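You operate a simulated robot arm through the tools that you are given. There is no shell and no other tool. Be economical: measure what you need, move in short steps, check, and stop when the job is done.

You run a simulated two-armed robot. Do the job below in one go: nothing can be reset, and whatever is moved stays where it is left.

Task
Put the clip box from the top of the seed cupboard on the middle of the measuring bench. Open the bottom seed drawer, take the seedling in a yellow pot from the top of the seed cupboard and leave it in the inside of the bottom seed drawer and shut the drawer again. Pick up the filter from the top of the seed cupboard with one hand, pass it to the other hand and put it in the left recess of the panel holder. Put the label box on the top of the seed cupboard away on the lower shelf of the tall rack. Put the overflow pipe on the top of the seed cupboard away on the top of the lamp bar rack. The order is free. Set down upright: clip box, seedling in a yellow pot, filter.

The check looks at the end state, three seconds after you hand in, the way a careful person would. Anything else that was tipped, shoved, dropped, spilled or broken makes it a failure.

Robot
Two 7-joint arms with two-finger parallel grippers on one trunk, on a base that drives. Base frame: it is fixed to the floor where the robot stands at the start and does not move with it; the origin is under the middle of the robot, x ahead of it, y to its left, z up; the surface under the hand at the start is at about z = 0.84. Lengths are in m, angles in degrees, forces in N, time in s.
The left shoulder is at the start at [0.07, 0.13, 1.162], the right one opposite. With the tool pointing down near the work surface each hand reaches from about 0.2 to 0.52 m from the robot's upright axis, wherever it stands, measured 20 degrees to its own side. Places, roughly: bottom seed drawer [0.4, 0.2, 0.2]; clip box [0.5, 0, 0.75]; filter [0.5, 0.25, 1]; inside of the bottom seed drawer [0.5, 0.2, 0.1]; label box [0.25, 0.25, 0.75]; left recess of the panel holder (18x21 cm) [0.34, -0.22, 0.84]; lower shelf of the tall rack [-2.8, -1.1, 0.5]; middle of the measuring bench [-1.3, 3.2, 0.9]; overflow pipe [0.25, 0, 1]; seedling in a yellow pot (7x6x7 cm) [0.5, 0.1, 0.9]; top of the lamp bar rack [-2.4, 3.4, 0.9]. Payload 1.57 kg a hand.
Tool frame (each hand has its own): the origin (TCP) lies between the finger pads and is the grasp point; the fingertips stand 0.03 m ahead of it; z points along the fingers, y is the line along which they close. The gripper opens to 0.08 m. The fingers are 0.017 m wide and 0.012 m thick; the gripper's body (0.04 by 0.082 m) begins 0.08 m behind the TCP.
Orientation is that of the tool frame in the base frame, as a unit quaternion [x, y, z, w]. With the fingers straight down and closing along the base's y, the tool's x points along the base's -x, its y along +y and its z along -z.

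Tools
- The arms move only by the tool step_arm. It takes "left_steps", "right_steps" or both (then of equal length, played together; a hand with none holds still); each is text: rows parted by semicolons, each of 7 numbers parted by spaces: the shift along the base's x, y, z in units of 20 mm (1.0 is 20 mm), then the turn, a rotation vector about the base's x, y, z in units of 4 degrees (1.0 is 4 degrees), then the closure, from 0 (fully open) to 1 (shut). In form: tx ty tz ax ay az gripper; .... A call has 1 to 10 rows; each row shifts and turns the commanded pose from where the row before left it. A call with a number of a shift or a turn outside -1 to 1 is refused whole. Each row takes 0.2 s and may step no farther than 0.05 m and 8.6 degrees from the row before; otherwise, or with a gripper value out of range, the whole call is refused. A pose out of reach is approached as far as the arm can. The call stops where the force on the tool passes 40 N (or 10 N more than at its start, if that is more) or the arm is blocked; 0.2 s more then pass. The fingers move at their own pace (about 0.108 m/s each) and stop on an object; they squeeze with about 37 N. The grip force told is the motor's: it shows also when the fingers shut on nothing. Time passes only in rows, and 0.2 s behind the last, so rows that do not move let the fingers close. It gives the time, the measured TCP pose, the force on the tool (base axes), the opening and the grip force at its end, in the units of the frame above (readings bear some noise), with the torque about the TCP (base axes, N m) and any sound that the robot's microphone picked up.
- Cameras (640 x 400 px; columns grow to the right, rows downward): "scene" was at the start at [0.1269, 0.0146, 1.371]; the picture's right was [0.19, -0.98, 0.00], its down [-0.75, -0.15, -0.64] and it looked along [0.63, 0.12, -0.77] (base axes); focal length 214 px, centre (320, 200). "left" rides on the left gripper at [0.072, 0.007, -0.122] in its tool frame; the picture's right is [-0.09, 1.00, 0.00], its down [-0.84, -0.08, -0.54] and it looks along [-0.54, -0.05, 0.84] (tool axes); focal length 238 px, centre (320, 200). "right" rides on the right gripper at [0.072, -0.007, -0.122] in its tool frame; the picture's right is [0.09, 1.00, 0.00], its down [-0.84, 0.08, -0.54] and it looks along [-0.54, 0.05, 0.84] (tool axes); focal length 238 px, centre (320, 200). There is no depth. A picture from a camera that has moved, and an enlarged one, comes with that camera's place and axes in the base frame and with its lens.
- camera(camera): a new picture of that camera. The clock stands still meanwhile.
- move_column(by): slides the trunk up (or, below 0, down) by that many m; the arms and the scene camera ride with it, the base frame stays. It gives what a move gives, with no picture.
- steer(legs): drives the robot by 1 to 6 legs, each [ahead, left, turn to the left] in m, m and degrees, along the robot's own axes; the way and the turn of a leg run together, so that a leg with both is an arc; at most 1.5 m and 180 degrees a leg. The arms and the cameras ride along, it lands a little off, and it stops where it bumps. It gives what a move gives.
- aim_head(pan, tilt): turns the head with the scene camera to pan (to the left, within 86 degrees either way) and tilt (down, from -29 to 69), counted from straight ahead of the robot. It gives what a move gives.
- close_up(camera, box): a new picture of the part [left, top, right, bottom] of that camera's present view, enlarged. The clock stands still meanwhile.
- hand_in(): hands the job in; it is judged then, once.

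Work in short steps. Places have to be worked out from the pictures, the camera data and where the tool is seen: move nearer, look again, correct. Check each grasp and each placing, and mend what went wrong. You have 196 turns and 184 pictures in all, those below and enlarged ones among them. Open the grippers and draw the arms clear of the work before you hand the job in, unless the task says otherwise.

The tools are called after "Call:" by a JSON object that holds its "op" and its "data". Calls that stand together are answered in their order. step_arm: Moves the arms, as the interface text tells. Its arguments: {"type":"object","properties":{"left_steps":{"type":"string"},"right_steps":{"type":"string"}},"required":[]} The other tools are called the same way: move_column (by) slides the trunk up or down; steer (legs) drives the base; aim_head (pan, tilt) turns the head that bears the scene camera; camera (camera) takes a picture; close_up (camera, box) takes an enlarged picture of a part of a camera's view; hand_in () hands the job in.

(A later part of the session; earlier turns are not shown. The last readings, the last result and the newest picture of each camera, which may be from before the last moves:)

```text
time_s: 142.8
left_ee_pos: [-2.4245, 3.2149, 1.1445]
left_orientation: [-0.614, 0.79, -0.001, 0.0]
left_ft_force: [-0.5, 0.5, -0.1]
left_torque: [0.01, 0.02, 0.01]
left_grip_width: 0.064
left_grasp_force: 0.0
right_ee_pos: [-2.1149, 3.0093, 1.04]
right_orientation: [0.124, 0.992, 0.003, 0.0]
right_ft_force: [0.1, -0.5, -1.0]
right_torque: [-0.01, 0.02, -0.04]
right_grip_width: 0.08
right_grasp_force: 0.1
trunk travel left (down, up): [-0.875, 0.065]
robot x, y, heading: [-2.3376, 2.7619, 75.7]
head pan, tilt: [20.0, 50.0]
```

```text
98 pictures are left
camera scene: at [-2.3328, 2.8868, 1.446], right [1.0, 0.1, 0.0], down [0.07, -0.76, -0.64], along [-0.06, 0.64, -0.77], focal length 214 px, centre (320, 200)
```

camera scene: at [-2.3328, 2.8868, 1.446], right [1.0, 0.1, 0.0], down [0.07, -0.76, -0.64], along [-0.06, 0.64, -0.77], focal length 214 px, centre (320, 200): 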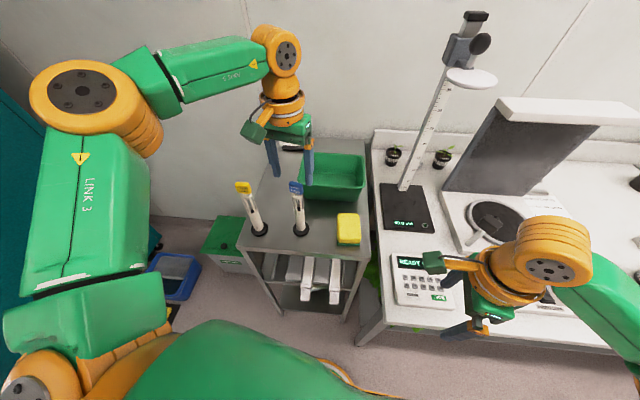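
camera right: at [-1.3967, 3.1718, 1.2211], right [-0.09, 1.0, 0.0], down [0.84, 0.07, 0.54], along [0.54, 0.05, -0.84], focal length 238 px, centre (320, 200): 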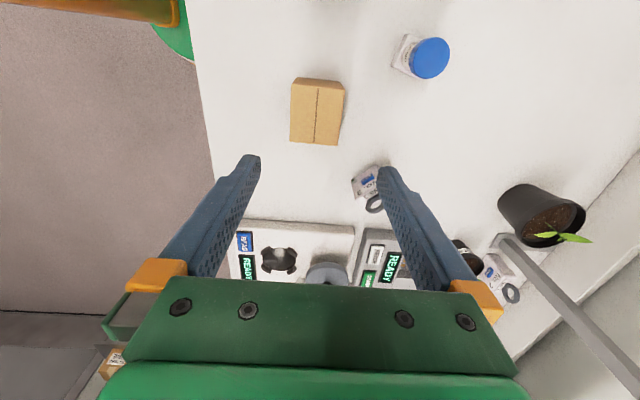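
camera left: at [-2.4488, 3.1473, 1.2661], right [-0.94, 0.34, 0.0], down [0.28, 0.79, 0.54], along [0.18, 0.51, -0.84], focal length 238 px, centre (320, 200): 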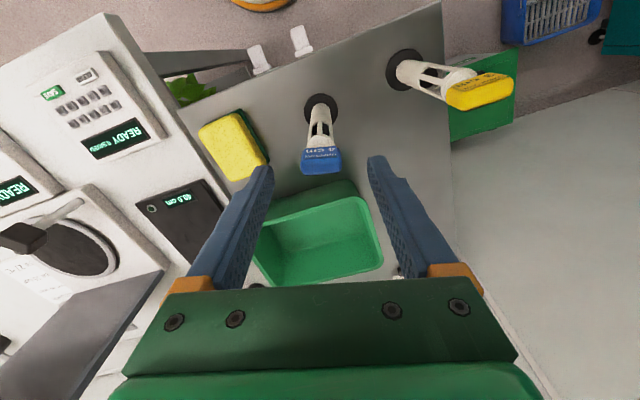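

Pipe stands upright on the rack. Raise and retract the left hand, then drive back to the cupboard.

Call:
{"op": "step_arm", "data": {"left_steps": "0 0 0.9 0 0 0 0.2;0 0 0.9 0 0 0 0.2;-0.2 -0.9 0 0 0 0 0;-0.2 -0.9 0 0 0 0 0;-0.2 -0.9 0 0 0 0 0;-0.2 -0.9 0 0 0 0 0;-0.2 -0.9 0 0 0 0 0"}}

Call:
{"op": "steer", "data": {"legs": [[-0.5, 0, 0], [0, 0, -75.7], [1.0, -1.05, 0], [0.95, -1.03, 0]]}}

Call:
{"op": "aim_head", "data": {"pan": 0, "tilt": 35}}

Call:
{"op": "camera", "data": {"camera": "scene"}}

```text
time_s: 144.4
left_ee_pos: [-2.4446, 3.1246, 1.1791]
left_orientation: [-0.614, 0.789, -0.001, 0.001]
left_ft_force: [0.1, 0.8, 0.2]
left_torque: [0.04, 0.01, 0.02]
left_grip_width: 0.0802
left_grasp_force: 0.0
right_ee_pos: [-2.1156, 3.009, 1.04]
right_orientation: [0.123, 0.992, 0.003, 0.002]
right_ft_force: [-0.7, -0.3, 0.1]
right_torque: [0.0, 0.0, 0.06]
right_grip_width: 0.0801
right_grasp_force: 0.2
trunk travel left (down, up): [-0.875, 0.065]
robot x, y, heading: [-2.34, 2.7632, 75.8]
head pan, tilt: [20.0, 50.0]
```

```text
time_s: 164.0
left_ee_pos: [-0.1584, 0.3986, 1.179]
left_orientation: [0.002, 1.0, -0.001, 0.001]
left_ft_force: [-0.1, -0.5, 0.6]
left_torque: [-0.02, 0.01, -0.02]
left_grip_width: 0.08
left_grasp_force: 0.1
right_ee_pos: [-0.1917, 0.051, 1.0388]
right_orientation: [0.708, 0.706, 0.0, 0.002]
right_ft_force: [-0.1, 0.0, -0.4]
right_torque: [0.02, 0.02, 0.03]
right_grip_width: 0.0801
right_grasp_force: 0.2
trunk travel left (down, up): [-0.875, 0.065]
robot x, y, heading: [-0.4869, 0.2052, -0.1]
head pan, tilt: [20.0, 50.0]
```

```text
time_s: 164.8
left_ee_pos: [-0.1567, 0.3965, 1.1798]
left_orientation: [0.003, 1.0, -0.001, -0.001]
left_ft_force: [0.0, -0.1, 0.1]
left_torque: [0.0, -0.05, -0.02]
left_grip_width: 0.0802
left_grasp_force: 0.0
right_ee_pos: [-0.1906, 0.0503, 1.0396]
right_orientation: [0.709, 0.705, 0.001, 0.003]
right_ft_force: [0.3, 0.0, -0.4]
right_torque: [0.05, 0.0, 0.03]
right_grip_width: 0.0802
right_grasp_force: 0.2
trunk travel left (down, up): [-0.875, 0.065]
robot x, y, heading: [-0.4855, 0.205, -0.3]
head pan, tilt: [0.0, 35.0]
```

```text
97 pictures are left
camera scene: at [-0.3454, 0.2064, 1.4676], right [-0.01, -1.0, 0.0], down [-0.57, 0.0, -0.82], along [0.82, 0.0, -0.57], focal length 214 px, centre (320, 200)
```

scene: 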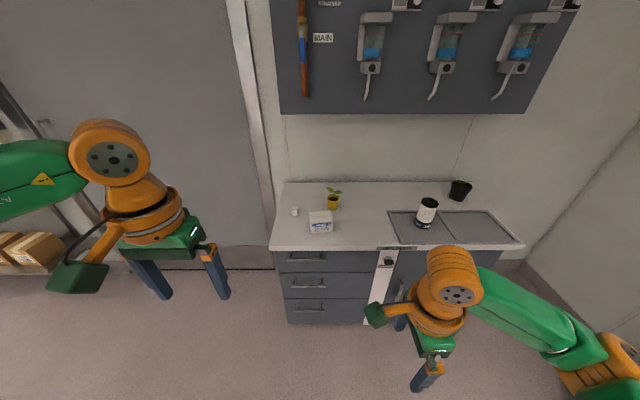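

Back at the cupboard. Next the label box (centre ≈(0.338,0.2)): drive up with it in front of the right hand.

Call:
{"op": "steer", "data": {"legs": [[0.44, 0.14, 0]]}}

Call:
{"op": "aim_head", "data": {"pan": 0, "tilt": 60}}

Call:
{"op": "camera", "data": {"camera": "scene"}}

Call:
{"op": "camera", "data": {"camera": "right"}}

```text
time_s: 167.6
left_ee_pos: [0.2787, 0.5345, 1.18]
left_orientation: [0.007, 1.0, 0.0, 0.0]
left_ft_force: [-1.0, 0.0, -0.6]
left_torque: [0.0, 0.01, 0.0]
left_grip_width: 0.0803
left_grasp_force: 0.1
right_ee_pos: [0.2429, 0.1868, 1.0408]
right_orientation: [0.71, 0.704, 0.002, 0.003]
right_ft_force: [-0.3, 0.5, -0.4]
right_torque: [0.01, -0.02, -0.02]
right_grip_width: 0.0797
right_grasp_force: 0.1
trunk travel left (down, up): [-0.875, 0.065]
robot x, y, heading: [-0.0496, 0.347, -0.6]
head pan, tilt: [0.0, 35.0]
```

```text
time_s: 168.4
left_ee_pos: [0.2798, 0.5346, 1.1792]
left_orientation: [0.005, 1.0, -0.001, -0.001]
left_ft_force: [0.3, 1.3, 0.1]
left_torque: [0.01, -0.03, 0.02]
left_grip_width: 0.08
left_grasp_force: 0.0
right_ee_pos: [0.2456, 0.187, 1.0394]
right_orientation: [0.71, 0.704, 0.001, 0.001]
right_ft_force: [0.5, 0.1, 0.1]
right_torque: [0.0, 0.04, -0.01]
right_grip_width: 0.0802
right_grasp_force: 0.0
trunk travel left (down, up): [-0.875, 0.065]
robot x, y, heading: [-0.0528, 0.3461, -0.7]
head pan, tilt: [0.0, 60.0]
```

```text
96 pictures are left
camera scene: at [0.0699, 0.3448, 1.4334], right [-0.01, -1.0, 0.0], down [-0.87, 0.01, -0.5], along [0.5, -0.01, -0.87], focal length 214 px, centre (320, 200)
```

scene: 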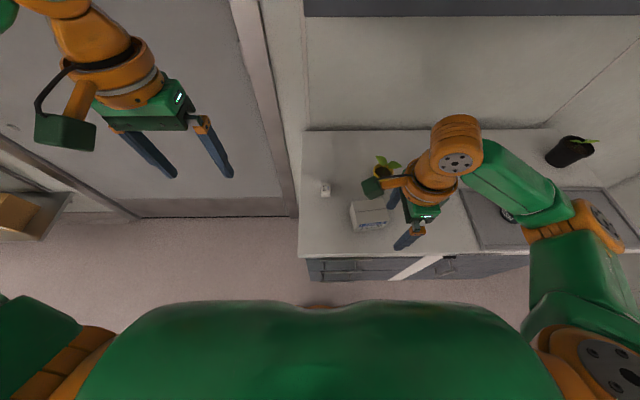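

```text
95 pictures are left
camera right: at [0.238, 0.2595, 1.1604], right [1.0, 0.08, 0.0], down [0.07, -0.84, 0.54], along [0.05, -0.54, -0.84], focal length 238 px, centre (320, 200)
```

right: 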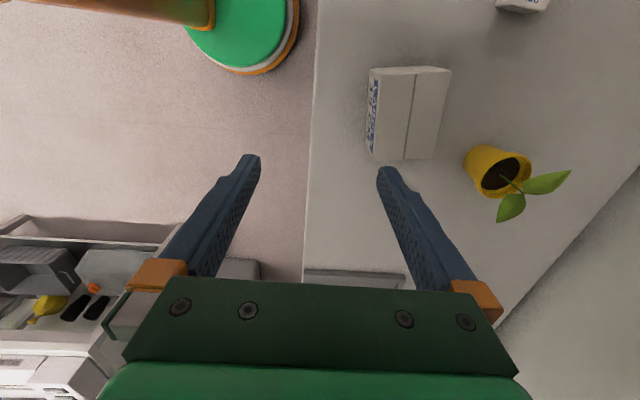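

Box centre ≈(0.338,0.203), rotated ~10° with width ~6.6 cm. Align the right hand above it with a 10° yaw.

Call:
{"op": "step_arm", "data": {"right_steps": "0.9 0.15 0 0 0 0.9 0;0.9 0.15 0 0 0 0.9 0;0.9 0.15 0 0 0 0.8 0;0.9 0.15 0 0 0 0 0;0.9 0.15 0 0 0 0 0;0.1 0 -0.5 0 0 0 0"}}

Call:
{"op": "camera", "data": {"camera": "right"}}

```text
time_s: 169.8
left_ee_pos: [0.2792, 0.5334, 1.1784]
left_orientation: [0.006, 1.0, -0.001, 0.0]
left_ft_force: [0.0, 0.0, -0.6]
left_torque: [-0.04, -0.02, -0.01]
left_grip_width: 0.0803
left_grasp_force: 0.0
right_ee_pos: [0.3369, 0.2018, 1.0303]
right_orientation: [0.644, 0.765, 0.001, 0.002]
right_ft_force: [-0.3, 0.2, -0.2]
right_torque: [0.01, -0.01, 0.0]
right_grip_width: 0.0802
right_grasp_force: 0.1
trunk travel left (down, up): [-0.875, 0.065]
robot x, y, heading: [-0.0501, 0.3459, -0.7]
head pan, tilt: [0.0, 60.0]
```

```text
94 pictures are left
camera right: at [0.3176, 0.2716, 1.1506], right [0.97, 0.26, 0.0], down [0.22, -0.81, 0.54], along [0.15, -0.52, -0.84], focal length 238 px, centre (320, 200)
```

right: 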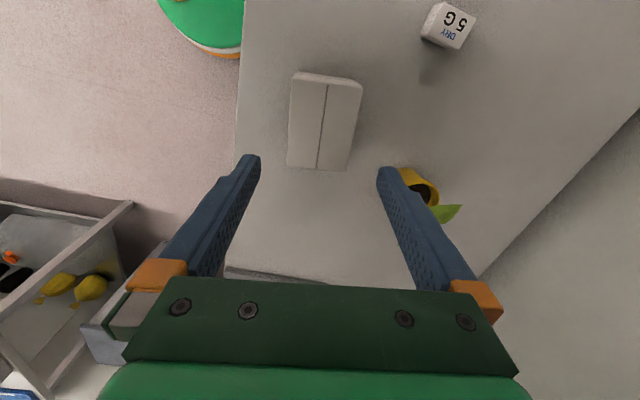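

Aligned within ~2°. Small correction and descend to grip height.

Call:
{"op": "step_arm", "data": {"right_steps": "0.25 0.2 -0.9 0 0 0 0;0 0 -0.9 0 0 0 0;0 0 -0.9 0 0 0 0;0 0 -0.9 0 0 0 0;0 0 -0.9 0 0 0 0"}}

Call:
{"op": "camera", "data": {"camera": "right"}}

```text
time_s: 171.0
left_ee_pos: [0.28, 0.5339, 1.1789]
left_orientation: [0.006, 1.0, -0.001, 0.0]
left_ft_force: [0.5, -0.6, -0.4]
left_torque: [0.01, -0.02, 0.03]
left_grip_width: 0.08
left_grasp_force: 0.0
right_ee_pos: [0.3409, 0.2059, 0.9395]
right_orientation: [0.644, 0.765, 0.001, 0.003]
right_ft_force: [0.3, -0.6, 0.2]
right_torque: [0.01, -0.02, 0.01]
right_grip_width: 0.0803
right_grasp_force: 0.1
trunk travel left (down, up): [-0.875, 0.065]
robot x, y, heading: [-0.0508, 0.3417, -0.9]
head pan, tilt: [0.0, 60.0]
```

```text
93 pictures are left
camera right: at [0.3217, 0.2756, 1.0607], right [0.97, 0.26, 0.0], down [0.22, -0.81, 0.54], along [0.15, -0.52, -0.84], focal length 238 px, centre (320, 200)
```

right: 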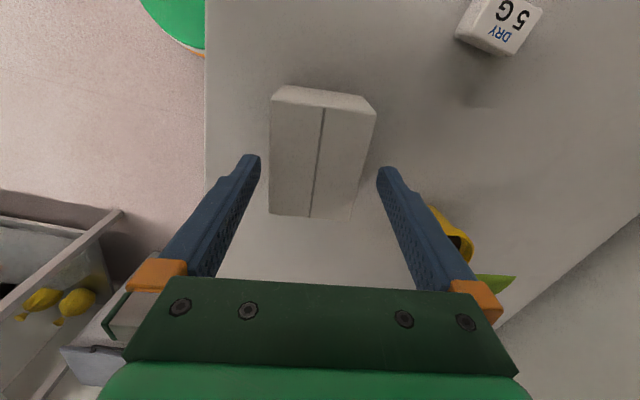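

Slightly over-rotated; correct −4° yaw, then lower to grip height and look.

Call:
{"op": "step_arm", "data": {"right_steps": "0 0 0 0 0 -0.9 0;0 0 -0.6 0 0 0 0;0 0 -0.6 0 0 0 0;0 0 -0.6 0 0 0 0;0 0 -0.6 0 0 0 0;0 0 -0.6 0 0 0 0"}}

Call:
{"op": "camera", "data": {"camera": "right"}}

```text
time_s: 172.4
left_ee_pos: [0.2801, 0.5339, 1.1786]
left_orientation: [0.006, 1.0, -0.002, -0.002]
left_ft_force: [-0.2, 0.7, -0.1]
left_torque: [0.0, 0.0, 0.01]
left_grip_width: 0.0801
left_grasp_force: 0.2
right_ee_pos: [0.3426, 0.2065, 0.8802]
right_orientation: [0.668, 0.744, 0.001, 0.003]
right_ft_force: [0.6, -0.5, 0.7]
right_torque: [0.02, -0.02, -0.01]
right_grip_width: 0.0799
right_grasp_force: 0.0
trunk travel left (down, up): [-0.875, 0.065]
robot x, y, heading: [-0.0495, 0.3439, -1.1]
head pan, tilt: [0.0, 60.0]
```

```text
92 pictures are left
camera right: at [0.3268, 0.2777, 1.0017], right [0.98, 0.2, 0.01], down [0.16, -0.82, 0.54], along [0.11, -0.53, -0.84], focal length 238 px, centre (320, 200)
```

right: 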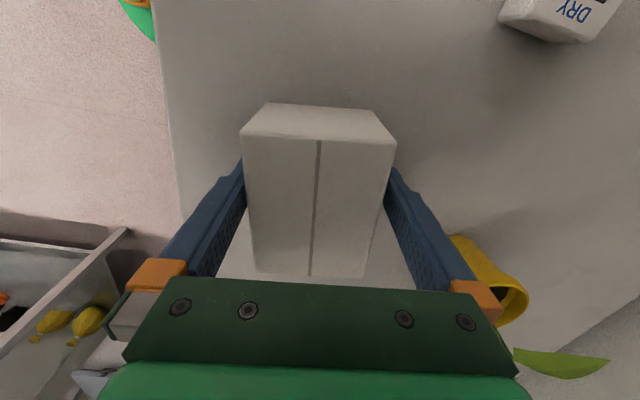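

Straddled. Close and lift slowly.

Call:
{"op": "step_arm", "data": {"right_steps": "0 0 0 0 0 0 0.5;0 0 0 0 0 0 1;0 0 0 0 0 0 1;0 0 0.3 0 0 0 1;0 0 0.6 0 0 0 1;0 0 0.8 0 0 0 1;0 0 0.8 0 0 0 1;0 0 0.8 0 0 0 1;0 0 0.8 0 0 0 1;0 0 0.8 0 0 0 1"}}

Call:
{"op": "camera", "data": {"camera": "right"}}

```text
time_s: 174.6
left_ee_pos: [0.2795, 0.5338, 1.1788]
left_orientation: [0.006, 1.0, -0.001, -0.001]
left_ft_force: [0.7, 0.3, 0.0]
left_torque: [0.0, -0.01, 0.0]
left_grip_width: 0.08
left_grasp_force: 0.1
right_ee_pos: [0.3402, 0.2074, 0.9773]
right_orientation: [0.668, 0.744, 0.001, 0.002]
right_ft_force: [-0.3, 0.8, -1.2]
right_torque: [0.01, 0.0, 0.0]
right_grip_width: 0.0697
right_grasp_force: 36.6
trunk travel left (down, up): [-0.875, 0.065]
robot x, y, heading: [-0.051, 0.3476, -0.6]
head pan, tilt: [0.0, 60.0]
```

```text
91 pictures are left
camera right: at [0.3257, 0.2768, 1.0986], right [0.98, 0.2, 0.0], down [0.16, -0.82, 0.54], along [0.11, -0.53, -0.84], focal length 238 px, centre (320, 200)
```

right: 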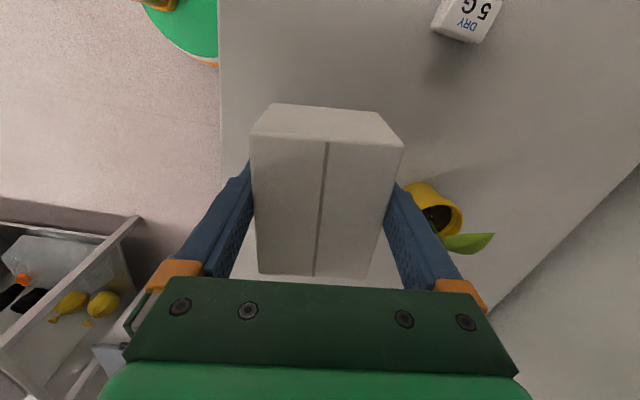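

Label box held (70 mm). Lift a little more, back off and turn round to find the tall rack.

Call:
{"op": "step_arm", "data": {"right_steps": "0 0 0.8 0 0 0 1;0 0 0.8 0 0 0 1;0 0 0.8 0 0 0 1", "left_steps": "0 -0.9 0 0 0 0 0;0 -0.9 0 0 0 0 0;0 -0.9 0 0 0 0 0"}}

Call:
{"op": "steer", "data": {"legs": [[-0.6, -0.1, 0], [0, 0, 170]]}}

Call:
{"op": "aim_head", "data": {"pan": 15, "tilt": 15}}

Call:
{"op": "camera", "data": {"camera": "scene"}}

```text
time_s: 175.4
left_ee_pos: [0.2814, 0.4777, 1.1792]
left_orientation: [0.006, 1.0, -0.001, -0.001]
left_ft_force: [0.2, -0.3, 0.5]
left_torque: [0.0, -0.02, 0.01]
left_grip_width: 0.0801
left_grasp_force: 0.2
right_ee_pos: [0.3417, 0.2063, 1.0244]
right_orientation: [0.667, 0.745, 0.001, 0.002]
right_ft_force: [0.5, 0.1, -1.5]
right_torque: [0.0, 0.02, 0.0]
right_grip_width: 0.0694
right_grasp_force: 37.3
trunk travel left (down, up): [-0.875, 0.065]
robot x, y, heading: [-0.0465, 0.3492, -0.9]
head pan, tilt: [0.0, 60.0]
```

```text
time_s: 185.7
left_ee_pos: [-0.9875, 0.1907, 1.1794]
left_orientation: [0.994, -0.108, 0.0, -0.001]
left_ft_force: [-0.6, 1.2, -0.7]
left_torque: [-0.02, 0.01, 0.0]
left_grip_width: 0.0797
left_grasp_force: 0.1
right_ee_pos: [-0.9899, 0.4699, 1.0243]
right_orientation: [-0.672, 0.741, 0.002, -0.002]
right_ft_force: [0.5, 0.3, -0.7]
right_torque: [-0.01, 0.0, -0.01]
right_grip_width: 0.0696
right_grasp_force: 37.3
trunk travel left (down, up): [-0.875, 0.065]
robot x, y, heading: [-0.6353, 0.2539, 167.5]
head pan, tilt: [0.0, 60.0]
```

```text
time_s: 186.8
left_ee_pos: [-0.9874, 0.1907, 1.179]
left_orientation: [0.994, -0.107, 0.001, -0.001]
left_ft_force: [-0.3, 0.0, 0.8]
left_torque: [0.02, 0.0, -0.01]
left_grip_width: 0.0801
left_grasp_force: 0.1
right_ee_pos: [-0.9926, 0.4696, 1.024]
right_orientation: [-0.672, 0.74, 0.002, -0.001]
right_ft_force: [0.3, -0.2, -1.2]
right_torque: [-0.01, -0.02, 0.02]
right_grip_width: 0.0698
right_grasp_force: 36.8
trunk travel left (down, up): [-0.875, 0.065]
robot x, y, heading: [-0.6375, 0.2569, 167.8]
head pan, tilt: [15.0, 15.0]
```

```text
90 pictures are left
camera scene: at [-0.7786, 0.2611, 1.4996], right [-0.04, 1.0, 0.0], down [0.26, 0.01, -0.97], along [-0.96, -0.04, -0.26], focal length 214 px, centre (320, 200)
```

scene: 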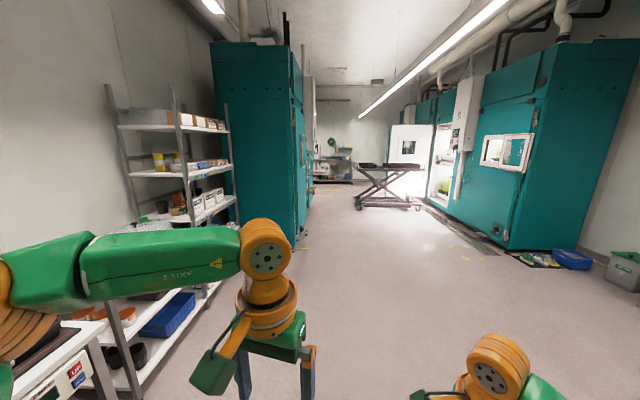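

The tall rack stands along the −y wall (left of view), open toward +y. Drive to in front of it and turn to face −y.

Call:
{"op": "steer", "data": {"legs": [[1.0, 0.3, 0], [1.03, 0.29, 0], [0, 0, 102]]}}

Call:
{"op": "aim_head", "data": {"pan": 0, "tilt": 25}}

Call:
{"op": "camera", "data": {"camera": "scene"}}

```text
time_s: 201.7
left_ee_pos: [-2.6065, -0.2386, 1.1791]
left_orientation: [0.702, 0.712, -0.001, -0.001]
left_ft_force: [-0.6, -0.5, -0.5]
left_torque: [0.03, -0.02, -0.01]
left_grip_width: 0.0799
left_grasp_force: 0.0
right_ee_pos: [-2.8775, -0.3066, 1.0245]
right_orientation: [0.998, 0.067, -0.001, 0.003]
right_ft_force: [-0.7, -0.7, -1.0]
right_torque: [0.01, -0.02, -0.02]
right_grip_width: 0.0693
right_grasp_force: 37.1
trunk travel left (down, up): [-0.875, 0.065]
robot x, y, heading: [-2.7442, 0.0843, -89.1]
head pan, tilt: [15.0, 15.0]
```

```text
time_s: 202.4
left_ee_pos: [-2.6059, -0.2382, 1.1787]
left_orientation: [0.702, 0.712, 0.0, -0.001]
left_ft_force: [0.0, 0.1, -0.2]
left_torque: [-0.02, 0.0, 0.0]
left_grip_width: 0.08
left_grasp_force: 0.2
right_ee_pos: [-2.8771, -0.3063, 1.0246]
right_orientation: [0.998, 0.067, -0.001, 0.003]
right_ft_force: [0.8, 0.3, -1.6]
right_torque: [-0.03, 0.03, 0.0]
right_grip_width: 0.0693
right_grasp_force: 37.1
trunk travel left (down, up): [-0.875, 0.065]
robot x, y, heading: [-2.7448, 0.0867, -89.2]
head pan, tilt: [0.0, 25.0]
```

```text
89 pictures are left
camera scene: at [-2.7447, -0.0549, 1.4835], right [-1.0, -0.01, 0.0], down [-0.01, 0.42, -0.91], along [0.01, -0.91, -0.42], focal length 214 px, centre (320, 200)
```

scene: 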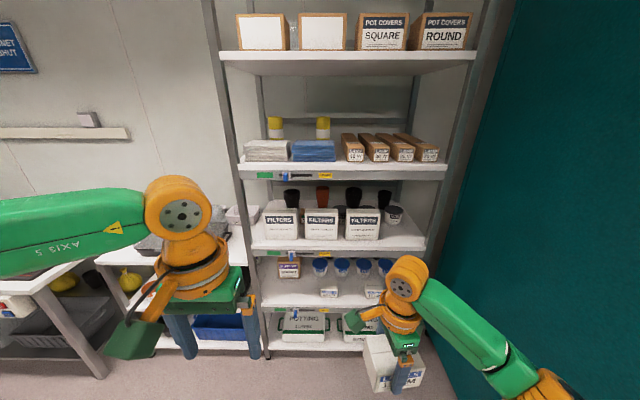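

Shelf 4 (z≈0.46–0.5) matches "lower shelf". Zoom on it.

Call:
{"op": "close_up", "data": {"camera": "scene", "box": [230, 180, 440, 350]}}

```text
2.35 times, centred on (335, 265) of scene
camera zoom: at [-2.7447, -0.0549, 1.4835], right [-1.0, -0.01, 0.0], down [-0.01, 0.42, -0.91], along [0.01, -0.91, -0.42], focal length 505 px, centre (285, 47)
```

zoom: 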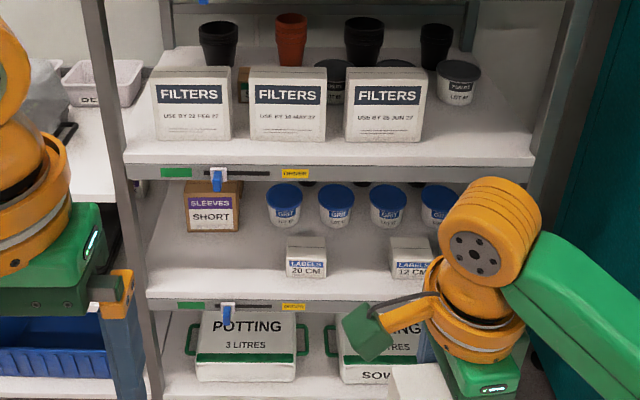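

The lower shelf holds LABELS 20/12 cm boxes in front. Its front-left portion (x≈−2.6) is free, and a vertical hand (~26 cm tall) just fits below the next shelf. I square the box's yaw, tuck the left hand, and lower the trunk.

Call:
{"op": "step_arm", "data": {"left_steps": "0 0.8 0 0 0 0 0;0 0.8 0 0 0 0 0;0 0.8 0 0 0 0 0;0 0.8 0 0 0 0 0", "right_steps": "0 0 0 0 0 -1 1;0 0 0 0 0 -0.7 1;0 0 0 0 0 0 1;0 0 0 0 0 0 1"}}

Call:
{"op": "steer", "data": {"legs": [[0, 0.27, 0]]}}

Call:
{"op": "move_column", "data": {"by": -0.45}}

Call:
{"op": "aim_head", "data": {"pan": -8, "tilt": 20}}

Call:
{"op": "camera", "data": {"camera": "scene"}}

```text
time_s: 203.4
left_ee_pos: [-2.6044, -0.1738, 1.1795]
left_orientation: [0.702, 0.713, 0.0, -0.002]
left_ft_force: [-0.4, 0.5, 0.5]
left_torque: [-0.03, 0.01, 0.02]
left_grip_width: 0.0801
left_grasp_force: 0.1
right_ee_pos: [-2.8769, -0.3058, 1.0247]
right_orientation: [1.0, 0.008, 0.0, 0.002]
right_ft_force: [-0.4, 0.1, -1.5]
right_torque: [-0.01, -0.02, 0.04]
right_grip_width: 0.0698
right_grasp_force: 36.6
trunk travel left (down, up): [-0.875, 0.065]
robot x, y, heading: [-2.7479, 0.0878, -89.1]
head pan, tilt: [0.0, 25.0]
```

```text
time_s: 205.3
left_ee_pos: [-2.3381, -0.1713, 1.1796]
left_orientation: [0.702, 0.712, 0.001, -0.001]
left_ft_force: [0.7, -1.1, -0.3]
left_torque: [0.04, -0.01, 0.01]
left_grip_width: 0.0802
left_grasp_force: 0.0
right_ee_pos: [-2.6081, -0.3028, 1.0243]
right_orientation: [1.0, 0.008, 0.0, 0.003]
right_ft_force: [1.2, 0.2, -1.0]
right_torque: [-0.02, -0.02, -0.01]
right_grip_width: 0.0696
right_grasp_force: 37.2
trunk travel left (down, up): [-0.875, 0.065]
robot x, y, heading: [-2.477, 0.0898, -89.3]
head pan, tilt: [0.0, 25.0]
```

```text
refused: -0.45 is not a number from -0.4 to 0.4
```

```text
time_s: 206.0
left_ee_pos: [-2.3356, -0.1718, 1.1798]
left_orientation: [0.703, 0.712, 0.0, -0.001]
left_ft_force: [0.5, -0.1, -1.2]
left_torque: [0.01, 0.0, -0.02]
left_grip_width: 0.0799
left_grasp_force: 0.1
right_ee_pos: [-2.6068, -0.3022, 1.0235]
right_orientation: [1.0, 0.006, -0.001, 0.003]
right_ft_force: [-0.1, -0.2, -1.0]
right_torque: [0.0, -0.03, -0.01]
right_grip_width: 0.0693
right_grasp_force: 36.6
trunk travel left (down, up): [-0.875, 0.065]
robot x, y, heading: [-2.4813, 0.0887, -89.3]
head pan, tilt: [-8.0, 20.0]
```

```text
87 pictures are left
camera scene: at [-2.4878, -0.0515, 1.4915], right [-0.99, 0.13, 0.0], down [0.04, 0.34, -0.94], along [-0.12, -0.93, -0.34], focal length 214 px, centre (320, 200)
```

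scene: 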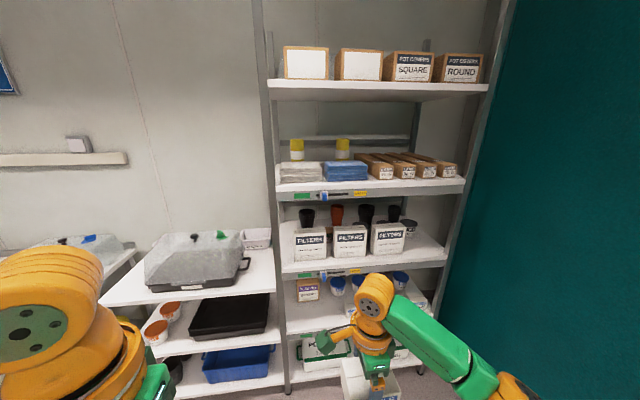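

Trunk moves are limited to 0.4. A neighbouring shelf unit (x>−2.38) stands forward of the rack, so my left elbow matters; look at it.

Call:
{"op": "aim_head", "data": {"pan": 50, "tilt": 45}}

Call:
{"op": "camera", "data": {"camera": "scene"}}

Call:
{"op": "aim_head", "data": {"pan": -50, "tilt": 45}}

Call:
{"op": "camera", "data": {"camera": "scene"}}

```text
time_s: 207.3
left_ee_pos: [-2.3358, -0.1719, 1.1794]
left_orientation: [0.703, 0.711, -0.001, -0.002]
left_ft_force: [-0.2, 0.1, 0.5]
left_torque: [-0.01, 0.01, 0.01]
left_grip_width: 0.0798
left_grasp_force: 0.1
right_ee_pos: [-2.6072, -0.3026, 1.0243]
right_orientation: [1.0, 0.007, -0.002, 0.002]
right_ft_force: [0.0, 0.0, -1.6]
right_torque: [0.01, 0.0, -0.01]
right_grip_width: 0.0693
right_grasp_force: 37.2
trunk travel left (down, up): [-0.875, 0.065]
robot x, y, heading: [-2.4771, 0.0907, -88.9]
head pan, tilt: [50.0, 45.0]
```

```text
86 pictures are left
camera scene: at [-2.4126, -0.0107, 1.4529], right [-0.63, -0.77, 0.0], down [-0.55, 0.45, -0.71], along [0.55, -0.45, -0.71], focal length 214 px, centre (320, 200)
```

scene: 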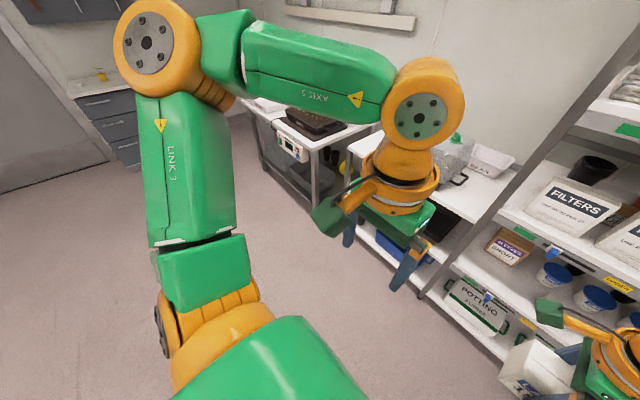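

```text
time_s: 209.1
left_ee_pos: [-2.3361, -0.1708, 1.1796]
left_orientation: [0.702, 0.712, 0.0, -0.001]
left_ft_force: [0.0, 0.3, 0.0]
left_torque: [0.01, -0.01, 0.02]
left_grip_width: 0.0801
left_grasp_force: 0.1
right_ee_pos: [-2.6067, -0.3024, 1.0257]
right_orientation: [1.0, 0.008, 0.0, 0.003]
right_ft_force: [-0.1, -0.5, -1.1]
right_torque: [0.01, -0.03, -0.04]
right_grip_width: 0.0696
right_grasp_force: 37.1
trunk travel left (down, up): [-0.875, 0.065]
robot x, y, heading: [-2.4778, 0.0952, -89.3]
head pan, tilt: [-50.0, 45.0]
```

```text
85 pictures are left
camera scene: at [-2.537, -0.0122, 1.4529], right [-0.65, 0.76, 0.0], down [0.54, 0.46, -0.71], along [-0.54, -0.46, -0.71], focal length 214 px, centre (320, 200)
```

scene: 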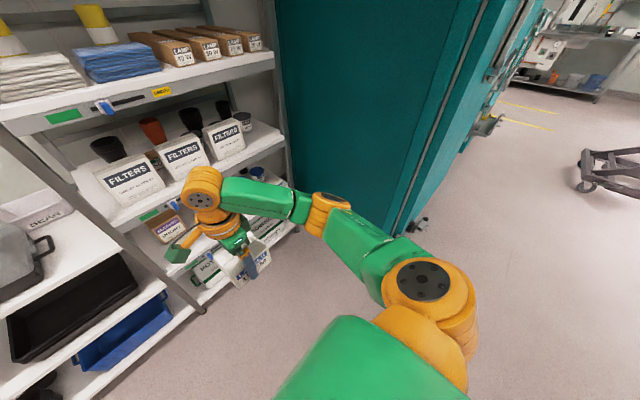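

The left elbow is high at the left. If I turn the robot ~25° left, the left arm swings away from the neighbouring unit. First lower the trunk 0.4 to measure the shelf heights from a second viewpoint.

Call:
{"op": "move_column", "data": {"by": -0.4}}

Call:
{"op": "aim_head", "data": {"pan": -8, "tilt": 20}}

Call:
{"op": "camera", "data": {"camera": "scene"}}

```text
time_s: 212.9
left_ee_pos: [-2.3354, -0.1715, 0.7805]
left_orientation: [0.703, 0.711, 0.0, -0.001]
left_ft_force: [-0.1, -0.8, 0.1]
left_torque: [-0.01, -0.03, -0.03]
left_grip_width: 0.0799
left_grasp_force: 0.1
right_ee_pos: [-2.6071, -0.3033, 0.6244]
right_orientation: [1.0, 0.007, -0.001, 0.003]
right_ft_force: [-0.7, 0.3, -1.3]
right_torque: [0.0, 0.01, 0.0]
right_grip_width: 0.0695
right_grasp_force: 37.4
trunk travel left (down, up): [-0.475, 0.465]
robot x, y, heading: [-2.4786, 0.0921, -89.4]
head pan, tilt: [-50.0, 45.0]
```

```text
time_s: 214.0
left_ee_pos: [-2.3356, -0.1706, 0.7796]
left_orientation: [0.702, 0.713, 0.0, -0.001]
left_ft_force: [-0.1, -1.0, -0.5]
left_torque: [0.03, 0.01, 0.0]
left_grip_width: 0.08
left_grasp_force: 0.1
right_ee_pos: [-2.6072, -0.3028, 0.6243]
right_orientation: [1.0, 0.007, -0.001, 0.002]
right_ft_force: [0.3, -0.2, -1.2]
right_torque: [-0.01, 0.0, -0.01]
right_grip_width: 0.0693
right_grasp_force: 37.1
trunk travel left (down, up): [-0.475, 0.465]
robot x, y, heading: [-2.4787, 0.0919, -89.3]
head pan, tilt: [-8.0, 20.0]
```

```text
84 pictures are left
camera scene: at [-2.4873, -0.0513, 1.0915], right [-0.99, 0.13, 0.0], down [0.04, 0.34, -0.94], along [-0.12, -0.93, -0.34], focal length 214 px, centre (320, 200)
```

scene: 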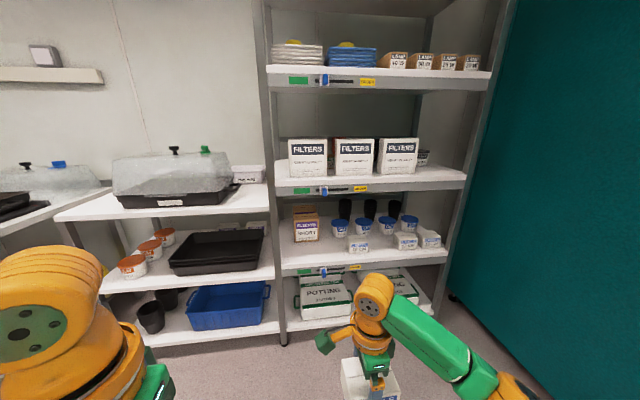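

Triangulating: rack front y≈−0.84, lower shelf top z≈0.495, underside of the next shelf ≈0.828; the neighbour unit is flush with the rack. So I can go straight in: lower the trunk to TCP z≈0.547 and approach to just short of the shelf edge.

Call:
{"op": "move_column", "data": {"by": -0.077}}

Call:
{"op": "steer", "data": {"legs": [[0.46, 0, 0]]}}

Call:
{"op": "aim_head", "data": {"pan": -15, "tilt": 30}}

Call:
{"op": "camera", "data": {"camera": "scene"}}

Call:
{"op": "camera", "data": {"camera": "right"}}

```text
time_s: 215.1
left_ee_pos: [-2.3356, -0.1705, 0.7026]
left_orientation: [0.702, 0.712, 0.001, -0.001]
left_ft_force: [0.6, -0.3, -0.8]
left_torque: [0.02, -0.01, 0.0]
left_grip_width: 0.0798
left_grasp_force: 0.0
right_ee_pos: [-2.6063, -0.3021, 0.5477]
right_orientation: [1.0, 0.007, -0.001, 0.002]
right_ft_force: [-0.9, -0.5, -0.8]
right_torque: [-0.01, -0.01, 0.02]
right_grip_width: 0.0694
right_grasp_force: 37.5
trunk travel left (down, up): [-0.398, 0.542]
robot x, y, heading: [-2.475, 0.088, -89.5]
head pan, tilt: [-8.0, 20.0]
```

```text
time_s: 217.9
left_ee_pos: [-2.3315, -0.6293, 0.7029]
left_orientation: [0.704, 0.71, 0.0, -0.001]
left_ft_force: [0.2, -0.1, 0.1]
left_torque: [0.03, 0.02, -0.02]
left_grip_width: 0.0801
left_grasp_force: 0.1
right_ee_pos: [-2.6042, -0.7604, 0.5465]
right_orientation: [1.0, 0.005, 0.0, 0.001]
right_ft_force: [0.2, 0.4, -0.9]
right_torque: [-0.01, 0.02, -0.01]
right_grip_width: 0.0694
right_grasp_force: 36.9
trunk travel left (down, up): [-0.398, 0.542]
robot x, y, heading: [-2.4703, -0.3667, -89.5]
head pan, tilt: [-8.0, 20.0]
```

```text
time_s: 218.6
left_ee_pos: [-2.3328, -0.6278, 0.7018]
left_orientation: [0.704, 0.71, 0.001, -0.002]
left_ft_force: [0.8, -0.2, 0.5]
left_torque: [0.0, 0.02, 0.0]
left_grip_width: 0.0801
left_grasp_force: 0.1
right_ee_pos: [-2.6034, -0.7606, 0.5478]
right_orientation: [1.0, 0.005, -0.001, 0.003]
right_ft_force: [0.5, -0.1, -1.7]
right_torque: [-0.02, -0.03, -0.01]
right_grip_width: 0.0696
right_grasp_force: 37.1
trunk travel left (down, up): [-0.398, 0.542]
robot x, y, heading: [-2.475, -0.3639, -89.5]
head pan, tilt: [-15.0, 30.0]
```

```text
83 pictures are left
camera scene: at [-2.4935, -0.5038, 0.9985], right [-0.97, 0.25, 0.0], down [0.13, 0.48, -0.87], along [-0.22, -0.84, -0.5], focal length 214 px, centre (320, 200)
```

scene: 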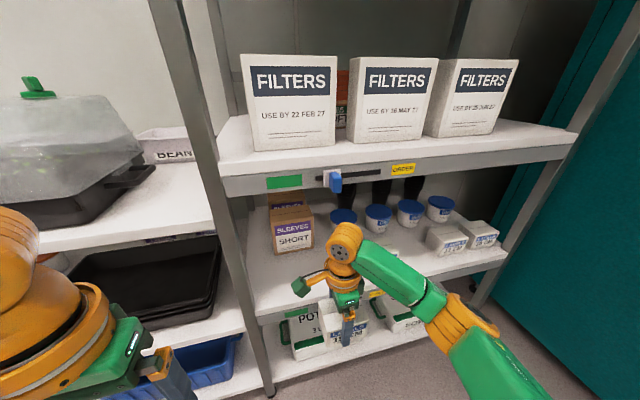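

```text
82 pictures are left
camera right: at [-2.5319, -0.7514, 0.6685], right [0.1, -0.99, 0.0], down [-0.83, -0.08, 0.54], along [-0.54, -0.06, -0.84], focal length 238 px, centre (320, 200)
```

right: 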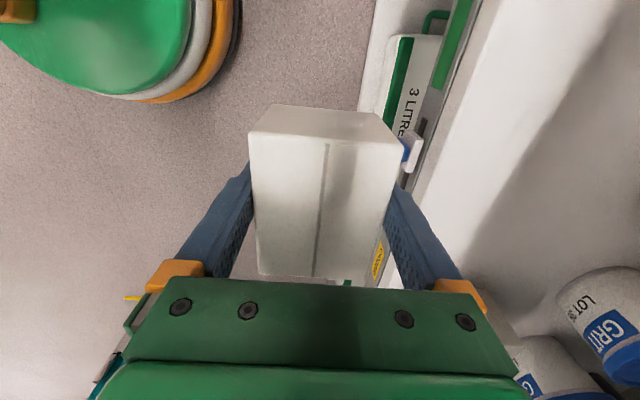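

Clearances total only ~2 cm, so I creep in with the arm (which stops on force): raise 6 mm and move the box over the front edge.

Call:
{"op": "step_arm", "data": {"right_steps": "0 0 0.3 0 0 0 1;0 -0.6 0 0 0 0 1;0 -0.6 0 0 0 0 1;0 -0.6 0 0 0 0 1;0 -0.6 0 0 0 0 1"}}

Call:
{"op": "camera", "data": {"camera": "right"}}

Call:
{"op": "close_up", "data": {"camera": "scene", "box": [230, 160, 440, 350]}}

```text
time_s: 219.8
left_ee_pos: [-2.3308, -0.6288, 0.7019]
left_orientation: [0.705, 0.71, 0.0, -0.001]
left_ft_force: [0.2, 1.1, 0.9]
left_torque: [-0.02, 0.02, 0.01]
left_grip_width: 0.0801
left_grasp_force: 0.1
right_ee_pos: [-2.6035, -0.8069, 0.5523]
right_orientation: [1.0, 0.005, 0.0, 0.001]
right_ft_force: [0.0, 0.4, -0.9]
right_torque: [-0.03, -0.01, -0.03]
right_grip_width: 0.0692
right_grasp_force: 37.1
trunk travel left (down, up): [-0.398, 0.542]
robot x, y, heading: [-2.4711, -0.3688, -89.2]
head pan, tilt: [-15.0, 30.0]
```

```text
81 pictures are left
camera right: at [-2.5318, -0.7999, 0.674], right [0.1, -0.99, 0.0], down [-0.83, -0.08, 0.54], along [-0.54, -0.06, -0.84], focal length 238 px, centre (320, 200)
```

right: 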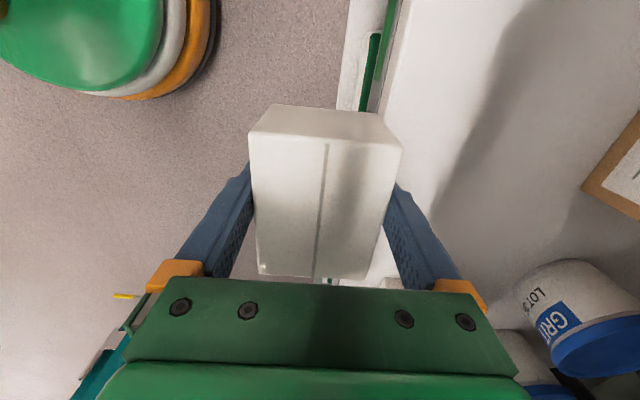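

```text
2.11 times, centred on (335, 255) of scene
camera zoom: at [-2.4935, -0.5039, 0.9984], right [-0.97, 0.25, 0.0], down [0.13, 0.48, -0.87], along [-0.22, -0.84, -0.5], focal length 452 px, centre (288, 84)
```

zoom: 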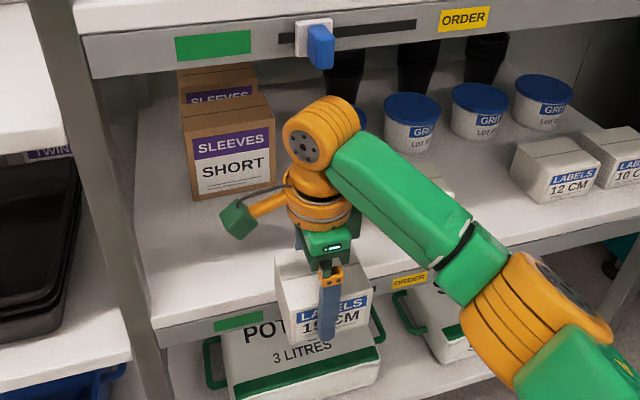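

A blue tag clip hangs from the upper shelf's lip right above the wrist (x≈−2.61). I back out 3 cm, shift 6 cm toward +x (still clear of the post), then go in again.

Call:
{"op": "step_arm", "data": {"right_steps": "0 0.8 0 0 0 0 1;0 0.8 0 0 0 0 1;0.8 0 0 0 0 0 1;0.8 0 0 0 0 0 1;0.8 0 0 0 0 0 1;0.6 0 0 0 0 0 1"}}

Call:
{"op": "close_up", "data": {"camera": "scene", "box": [200, 140, 410, 330]}}

Call:
{"op": "camera", "data": {"camera": "right"}}

```text
time_s: 221.2
left_ee_pos: [-2.3319, -0.6273, 0.7026]
left_orientation: [0.704, 0.71, -0.001, -0.001]
left_ft_force: [0.4, -0.4, -0.6]
left_torque: [0.0, 0.02, 0.0]
left_grip_width: 0.0802
left_grasp_force: 0.1
right_ee_pos: [-2.5441, -0.7764, 0.5531]
right_orientation: [1.0, 0.005, -0.001, 0.004]
right_ft_force: [-0.1, -0.2, -1.1]
right_torque: [0.01, 0.01, 0.0]
right_grip_width: 0.0697
right_grasp_force: 37.2
trunk travel left (down, up): [-0.398, 0.542]
robot x, y, heading: [-2.4736, -0.3665, -89.5]
head pan, tilt: [-15.0, 30.0]
```

```text
2.11 times, centred on (305, 235) of scene
camera zoom: at [-2.4933, -0.5038, 0.9985], right [-0.97, 0.25, 0.0], down [0.13, 0.48, -0.87], along [-0.22, -0.84, -0.5], focal length 452 px, centre (352, 126)
```

zoom: 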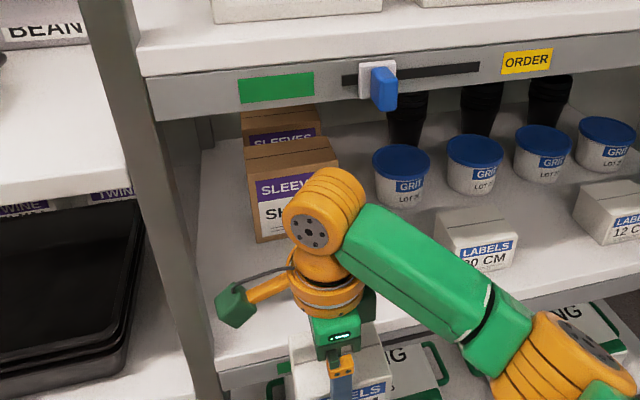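

```text
78 pictures are left
camera right: at [-2.4717, -0.7672, 0.6737], right [0.1, -0.99, 0.0], down [-0.83, -0.08, 0.54], along [-0.54, -0.06, -0.84], focal length 238 px, centre (320, 200)
```

right: 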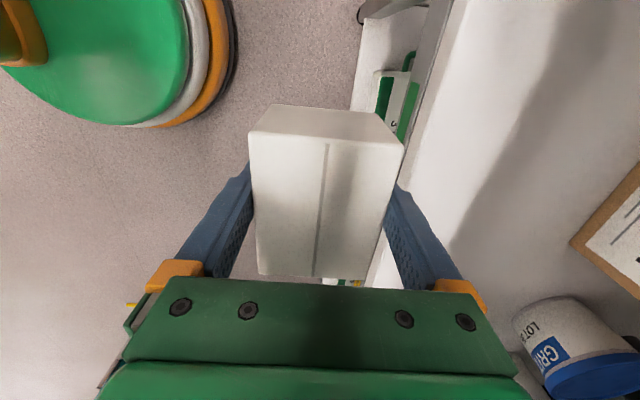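

Move in slowly in 12 mm rows.

Call:
{"op": "step_arm", "data": {"right_steps": "0 -0.6 0 0 0 0 1;0 -0.6 0 0 0 0 1;0 -0.6 0 0 0 0 1;0 -0.6 0 0 0 0 1;0 -0.6 0 0 0 0 1"}}

Call:
{"op": "close_up", "data": {"camera": "scene", "box": [200, 140, 410, 330]}}

```text
time_s: 222.4
left_ee_pos: [-2.3311, -0.6293, 0.7029]
left_orientation: [0.704, 0.71, -0.001, -0.002]
left_ft_force: [0.1, 0.9, 0.5]
left_torque: [-0.01, 0.01, 0.0]
left_grip_width: 0.0802
left_grasp_force: 0.0
right_ee_pos: [-2.5452, -0.8352, 0.5531]
right_orientation: [1.0, 0.005, -0.002, 0.002]
right_ft_force: [-0.1, 0.2, -1.9]
right_torque: [0.06, -0.02, 0.0]
right_grip_width: 0.0694
right_grasp_force: 37.1
trunk travel left (down, up): [-0.398, 0.542]
robot x, y, heading: [-2.4712, -0.3645, -89.4]
head pan, tilt: [-15.0, 30.0]
```

```text
2.11 times, centred on (305, 235) of scene
camera zoom: at [-2.4934, -0.5039, 0.9984], right [-0.97, 0.25, 0.0], down [0.13, 0.48, -0.87], along [-0.22, -0.84, -0.5], focal length 452 px, centre (352, 126)
```

zoom: 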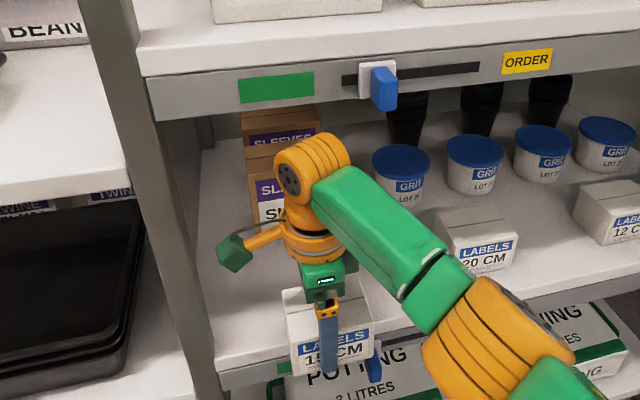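

Wrist is passing under the lip with ~2–3 cm margin. Continue 5–6 cm.

Call:
{"op": "step_arm", "data": {"right_steps": "0 -0.6 0 0 0 0 1;0 -0.6 0 0 0 0 1;0 -0.6 0 0 0 0 1;0 -0.6 0 0 0 0 1;0 -0.5 0 0 0 0 1"}}

Call:
{"op": "close_up", "data": {"camera": "scene", "box": [200, 140, 410, 330]}}

Call:
{"op": "camera", "data": {"camera": "right"}}

```text
time_s: 223.6
left_ee_pos: [-2.3304, -0.6276, 0.7022]
left_orientation: [0.703, 0.711, 0.0, -0.001]
left_ft_force: [-0.4, -0.2, -0.4]
left_torque: [-0.01, 0.0, -0.02]
left_grip_width: 0.0798
left_grasp_force: 0.0
right_ee_pos: [-2.5478, -0.8472, 0.5518]
right_orientation: [1.0, 0.006, 0.0, 0.003]
right_ft_force: [-0.3, -0.2, -0.9]
right_torque: [0.0, -0.01, -0.02]
right_grip_width: 0.0697
right_grasp_force: 36.5
right hand out of reach, approached as far as the arm can: row 2, 3, 4, 5
trunk travel left (down, up): [-0.398, 0.542]
robot x, y, heading: [-2.4766, -0.3655, -89.7]
head pan, tilt: [-15.0, 30.0]
```

```text
2.11 times, centred on (305, 235) of scene
camera zoom: at [-2.4935, -0.5038, 0.9985], right [-0.97, 0.25, 0.0], down [0.13, 0.48, -0.87], along [-0.22, -0.84, -0.5], focal length 452 px, centre (352, 126)
```

zoom: 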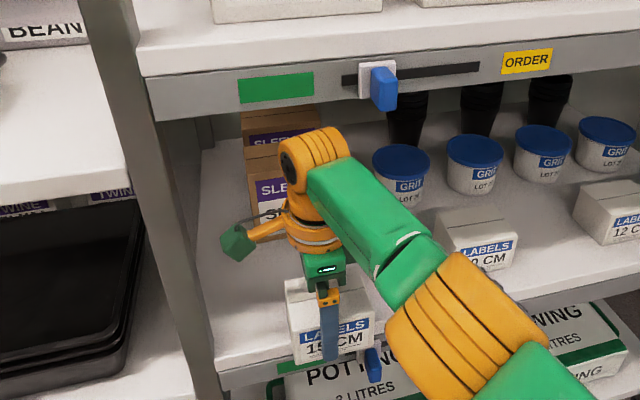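

```text
75 pictures are left
camera right: at [-2.4764, -0.8395, 0.6736], right [0.1, -0.99, 0.0], down [-0.83, -0.08, 0.54], along [-0.54, -0.06, -0.84], focal length 238 px, centre (320, 200)
```

right: 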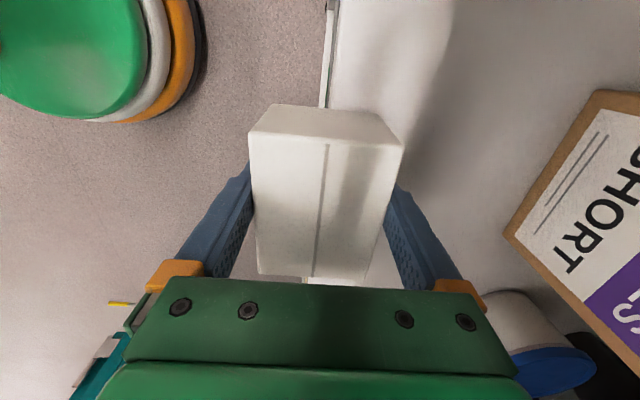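

Shelf edge confirmed at y≈−0.847. The arm is at its reach, so the base does the last 4.5 cm.

Call:
{"op": "steer", "data": {"legs": [[0.045, 0, 0]]}}

Call:
{"op": "close_up", "data": {"camera": "scene", "box": [200, 140, 410, 330]}}

Call:
{"op": "camera", "data": {"camera": "right"}}

```text
time_s: 224.5
left_ee_pos: [-2.332, -0.6735, 0.7021]
left_orientation: [0.704, 0.71, 0.0, -0.001]
left_ft_force: [0.1, 1.0, 0.1]
left_torque: [0.02, 0.02, -0.03]
left_grip_width: 0.08
left_grasp_force: 0.1
right_ee_pos: [-2.5472, -0.8917, 0.5525]
right_orientation: [1.0, 0.005, -0.001, 0.002]
right_ft_force: [-0.4, -0.3, -2.2]
right_torque: [0.05, -0.03, -0.01]
right_grip_width: 0.0695
right_grasp_force: 37.4
trunk travel left (down, up): [-0.398, 0.542]
robot x, y, heading: [-2.4726, -0.4125, -89.4]
head pan, tilt: [-15.0, 30.0]
```

```text
2.11 times, centred on (305, 235) of scene
camera zoom: at [-2.493, -0.5489, 0.9984], right [-0.97, 0.25, 0.0], down [0.13, 0.48, -0.87], along [-0.22, -0.84, -0.5], focal length 452 px, centre (352, 126)
```

zoom: 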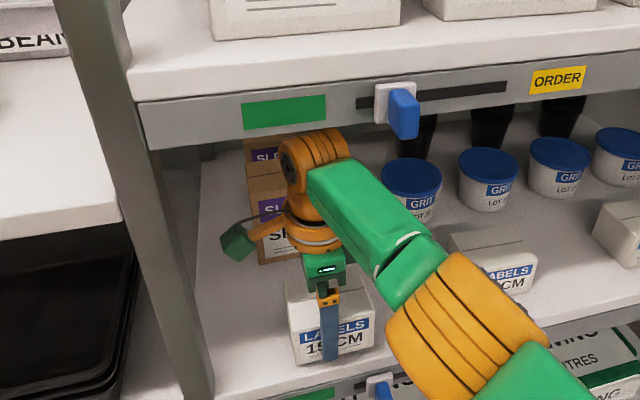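

```text
73 pictures are left
camera right: at [-2.4758, -0.8844, 0.6733], right [0.1, -0.99, 0.0], down [-0.83, -0.08, 0.54], along [-0.54, -0.06, -0.84], focal length 238 px, centre (320, 200)
```

right: 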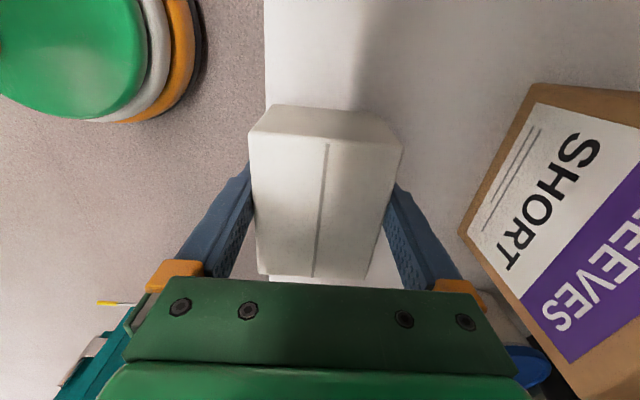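

Box is fully over the shelf by ~1 cm; go 2 cm further in and then lower.

Call:
{"op": "steer", "data": {"legs": [[0.02, 0, 0]]}}

Call:
{"op": "step_arm", "data": {"right_steps": "0 0 -0.2 0 0 0 1;0 0 -0.2 0 0 0 1;0 0 -0.2 0 0 0 1;0 0 -0.2 0 0 0 1;0 0 -0.2 0 0 0 1;0 0 -0.2 0 0 0 1"}}

Call:
{"op": "camera", "data": {"camera": "right"}}

```text
time_s: 225.3
left_ee_pos: [-2.3315, -0.6945, 0.7014]
left_orientation: [0.703, 0.711, 0.0, -0.001]
left_ft_force: [-0.2, -0.9, -0.3]
left_torque: [0.05, 0.02, -0.02]
left_grip_width: 0.0801
left_grasp_force: 0.0
right_ee_pos: [-2.5478, -0.912, 0.5532]
right_orientation: [1.0, 0.006, -0.001, 0.002]
right_ft_force: [0.1, 1.2, -2.3]
right_torque: [0.0, -0.05, 0.0]
right_grip_width: 0.0692
right_grasp_force: 36.8
trunk travel left (down, up): [-0.398, 0.542]
robot x, y, heading: [-2.4664, -0.4288, -89.6]
head pan, tilt: [-15.0, 30.0]
```

```text
time_s: 226.7
left_ee_pos: [-2.3302, -0.6888, 0.7041]
left_orientation: [0.703, 0.711, -0.004, 0.001]
left_ft_force: [0.8, 0.0, -0.3]
left_torque: [0.02, 0.03, -0.01]
left_grip_width: 0.0798
left_grasp_force: 0.0
right_ee_pos: [-2.5466, -0.9089, 0.5332]
right_orientation: [1.0, 0.006, 0.0, 0.008]
right_ft_force: [-0.6, -4.2, 37.1]
right_torque: [1.2, 0.02, 0.03]
right_grip_width: 0.0698
right_grasp_force: 37.3
trunk travel left (down, up): [-0.398, 0.542]
robot x, y, heading: [-2.4716, -0.4302, -89.4]
head pan, tilt: [-15.0, 30.0]
```

```text
72 pictures are left
camera right: at [-2.4748, -0.9, 0.6539], right [0.1, -0.99, 0.01], down [-0.83, -0.08, 0.55], along [-0.54, -0.07, -0.84], focal length 238 px, centre (320, 200)
```

right: 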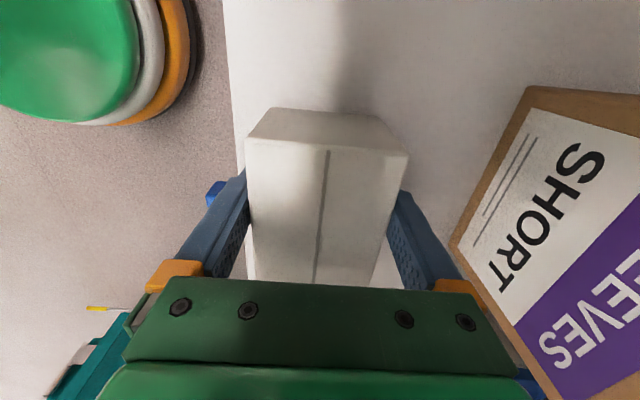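

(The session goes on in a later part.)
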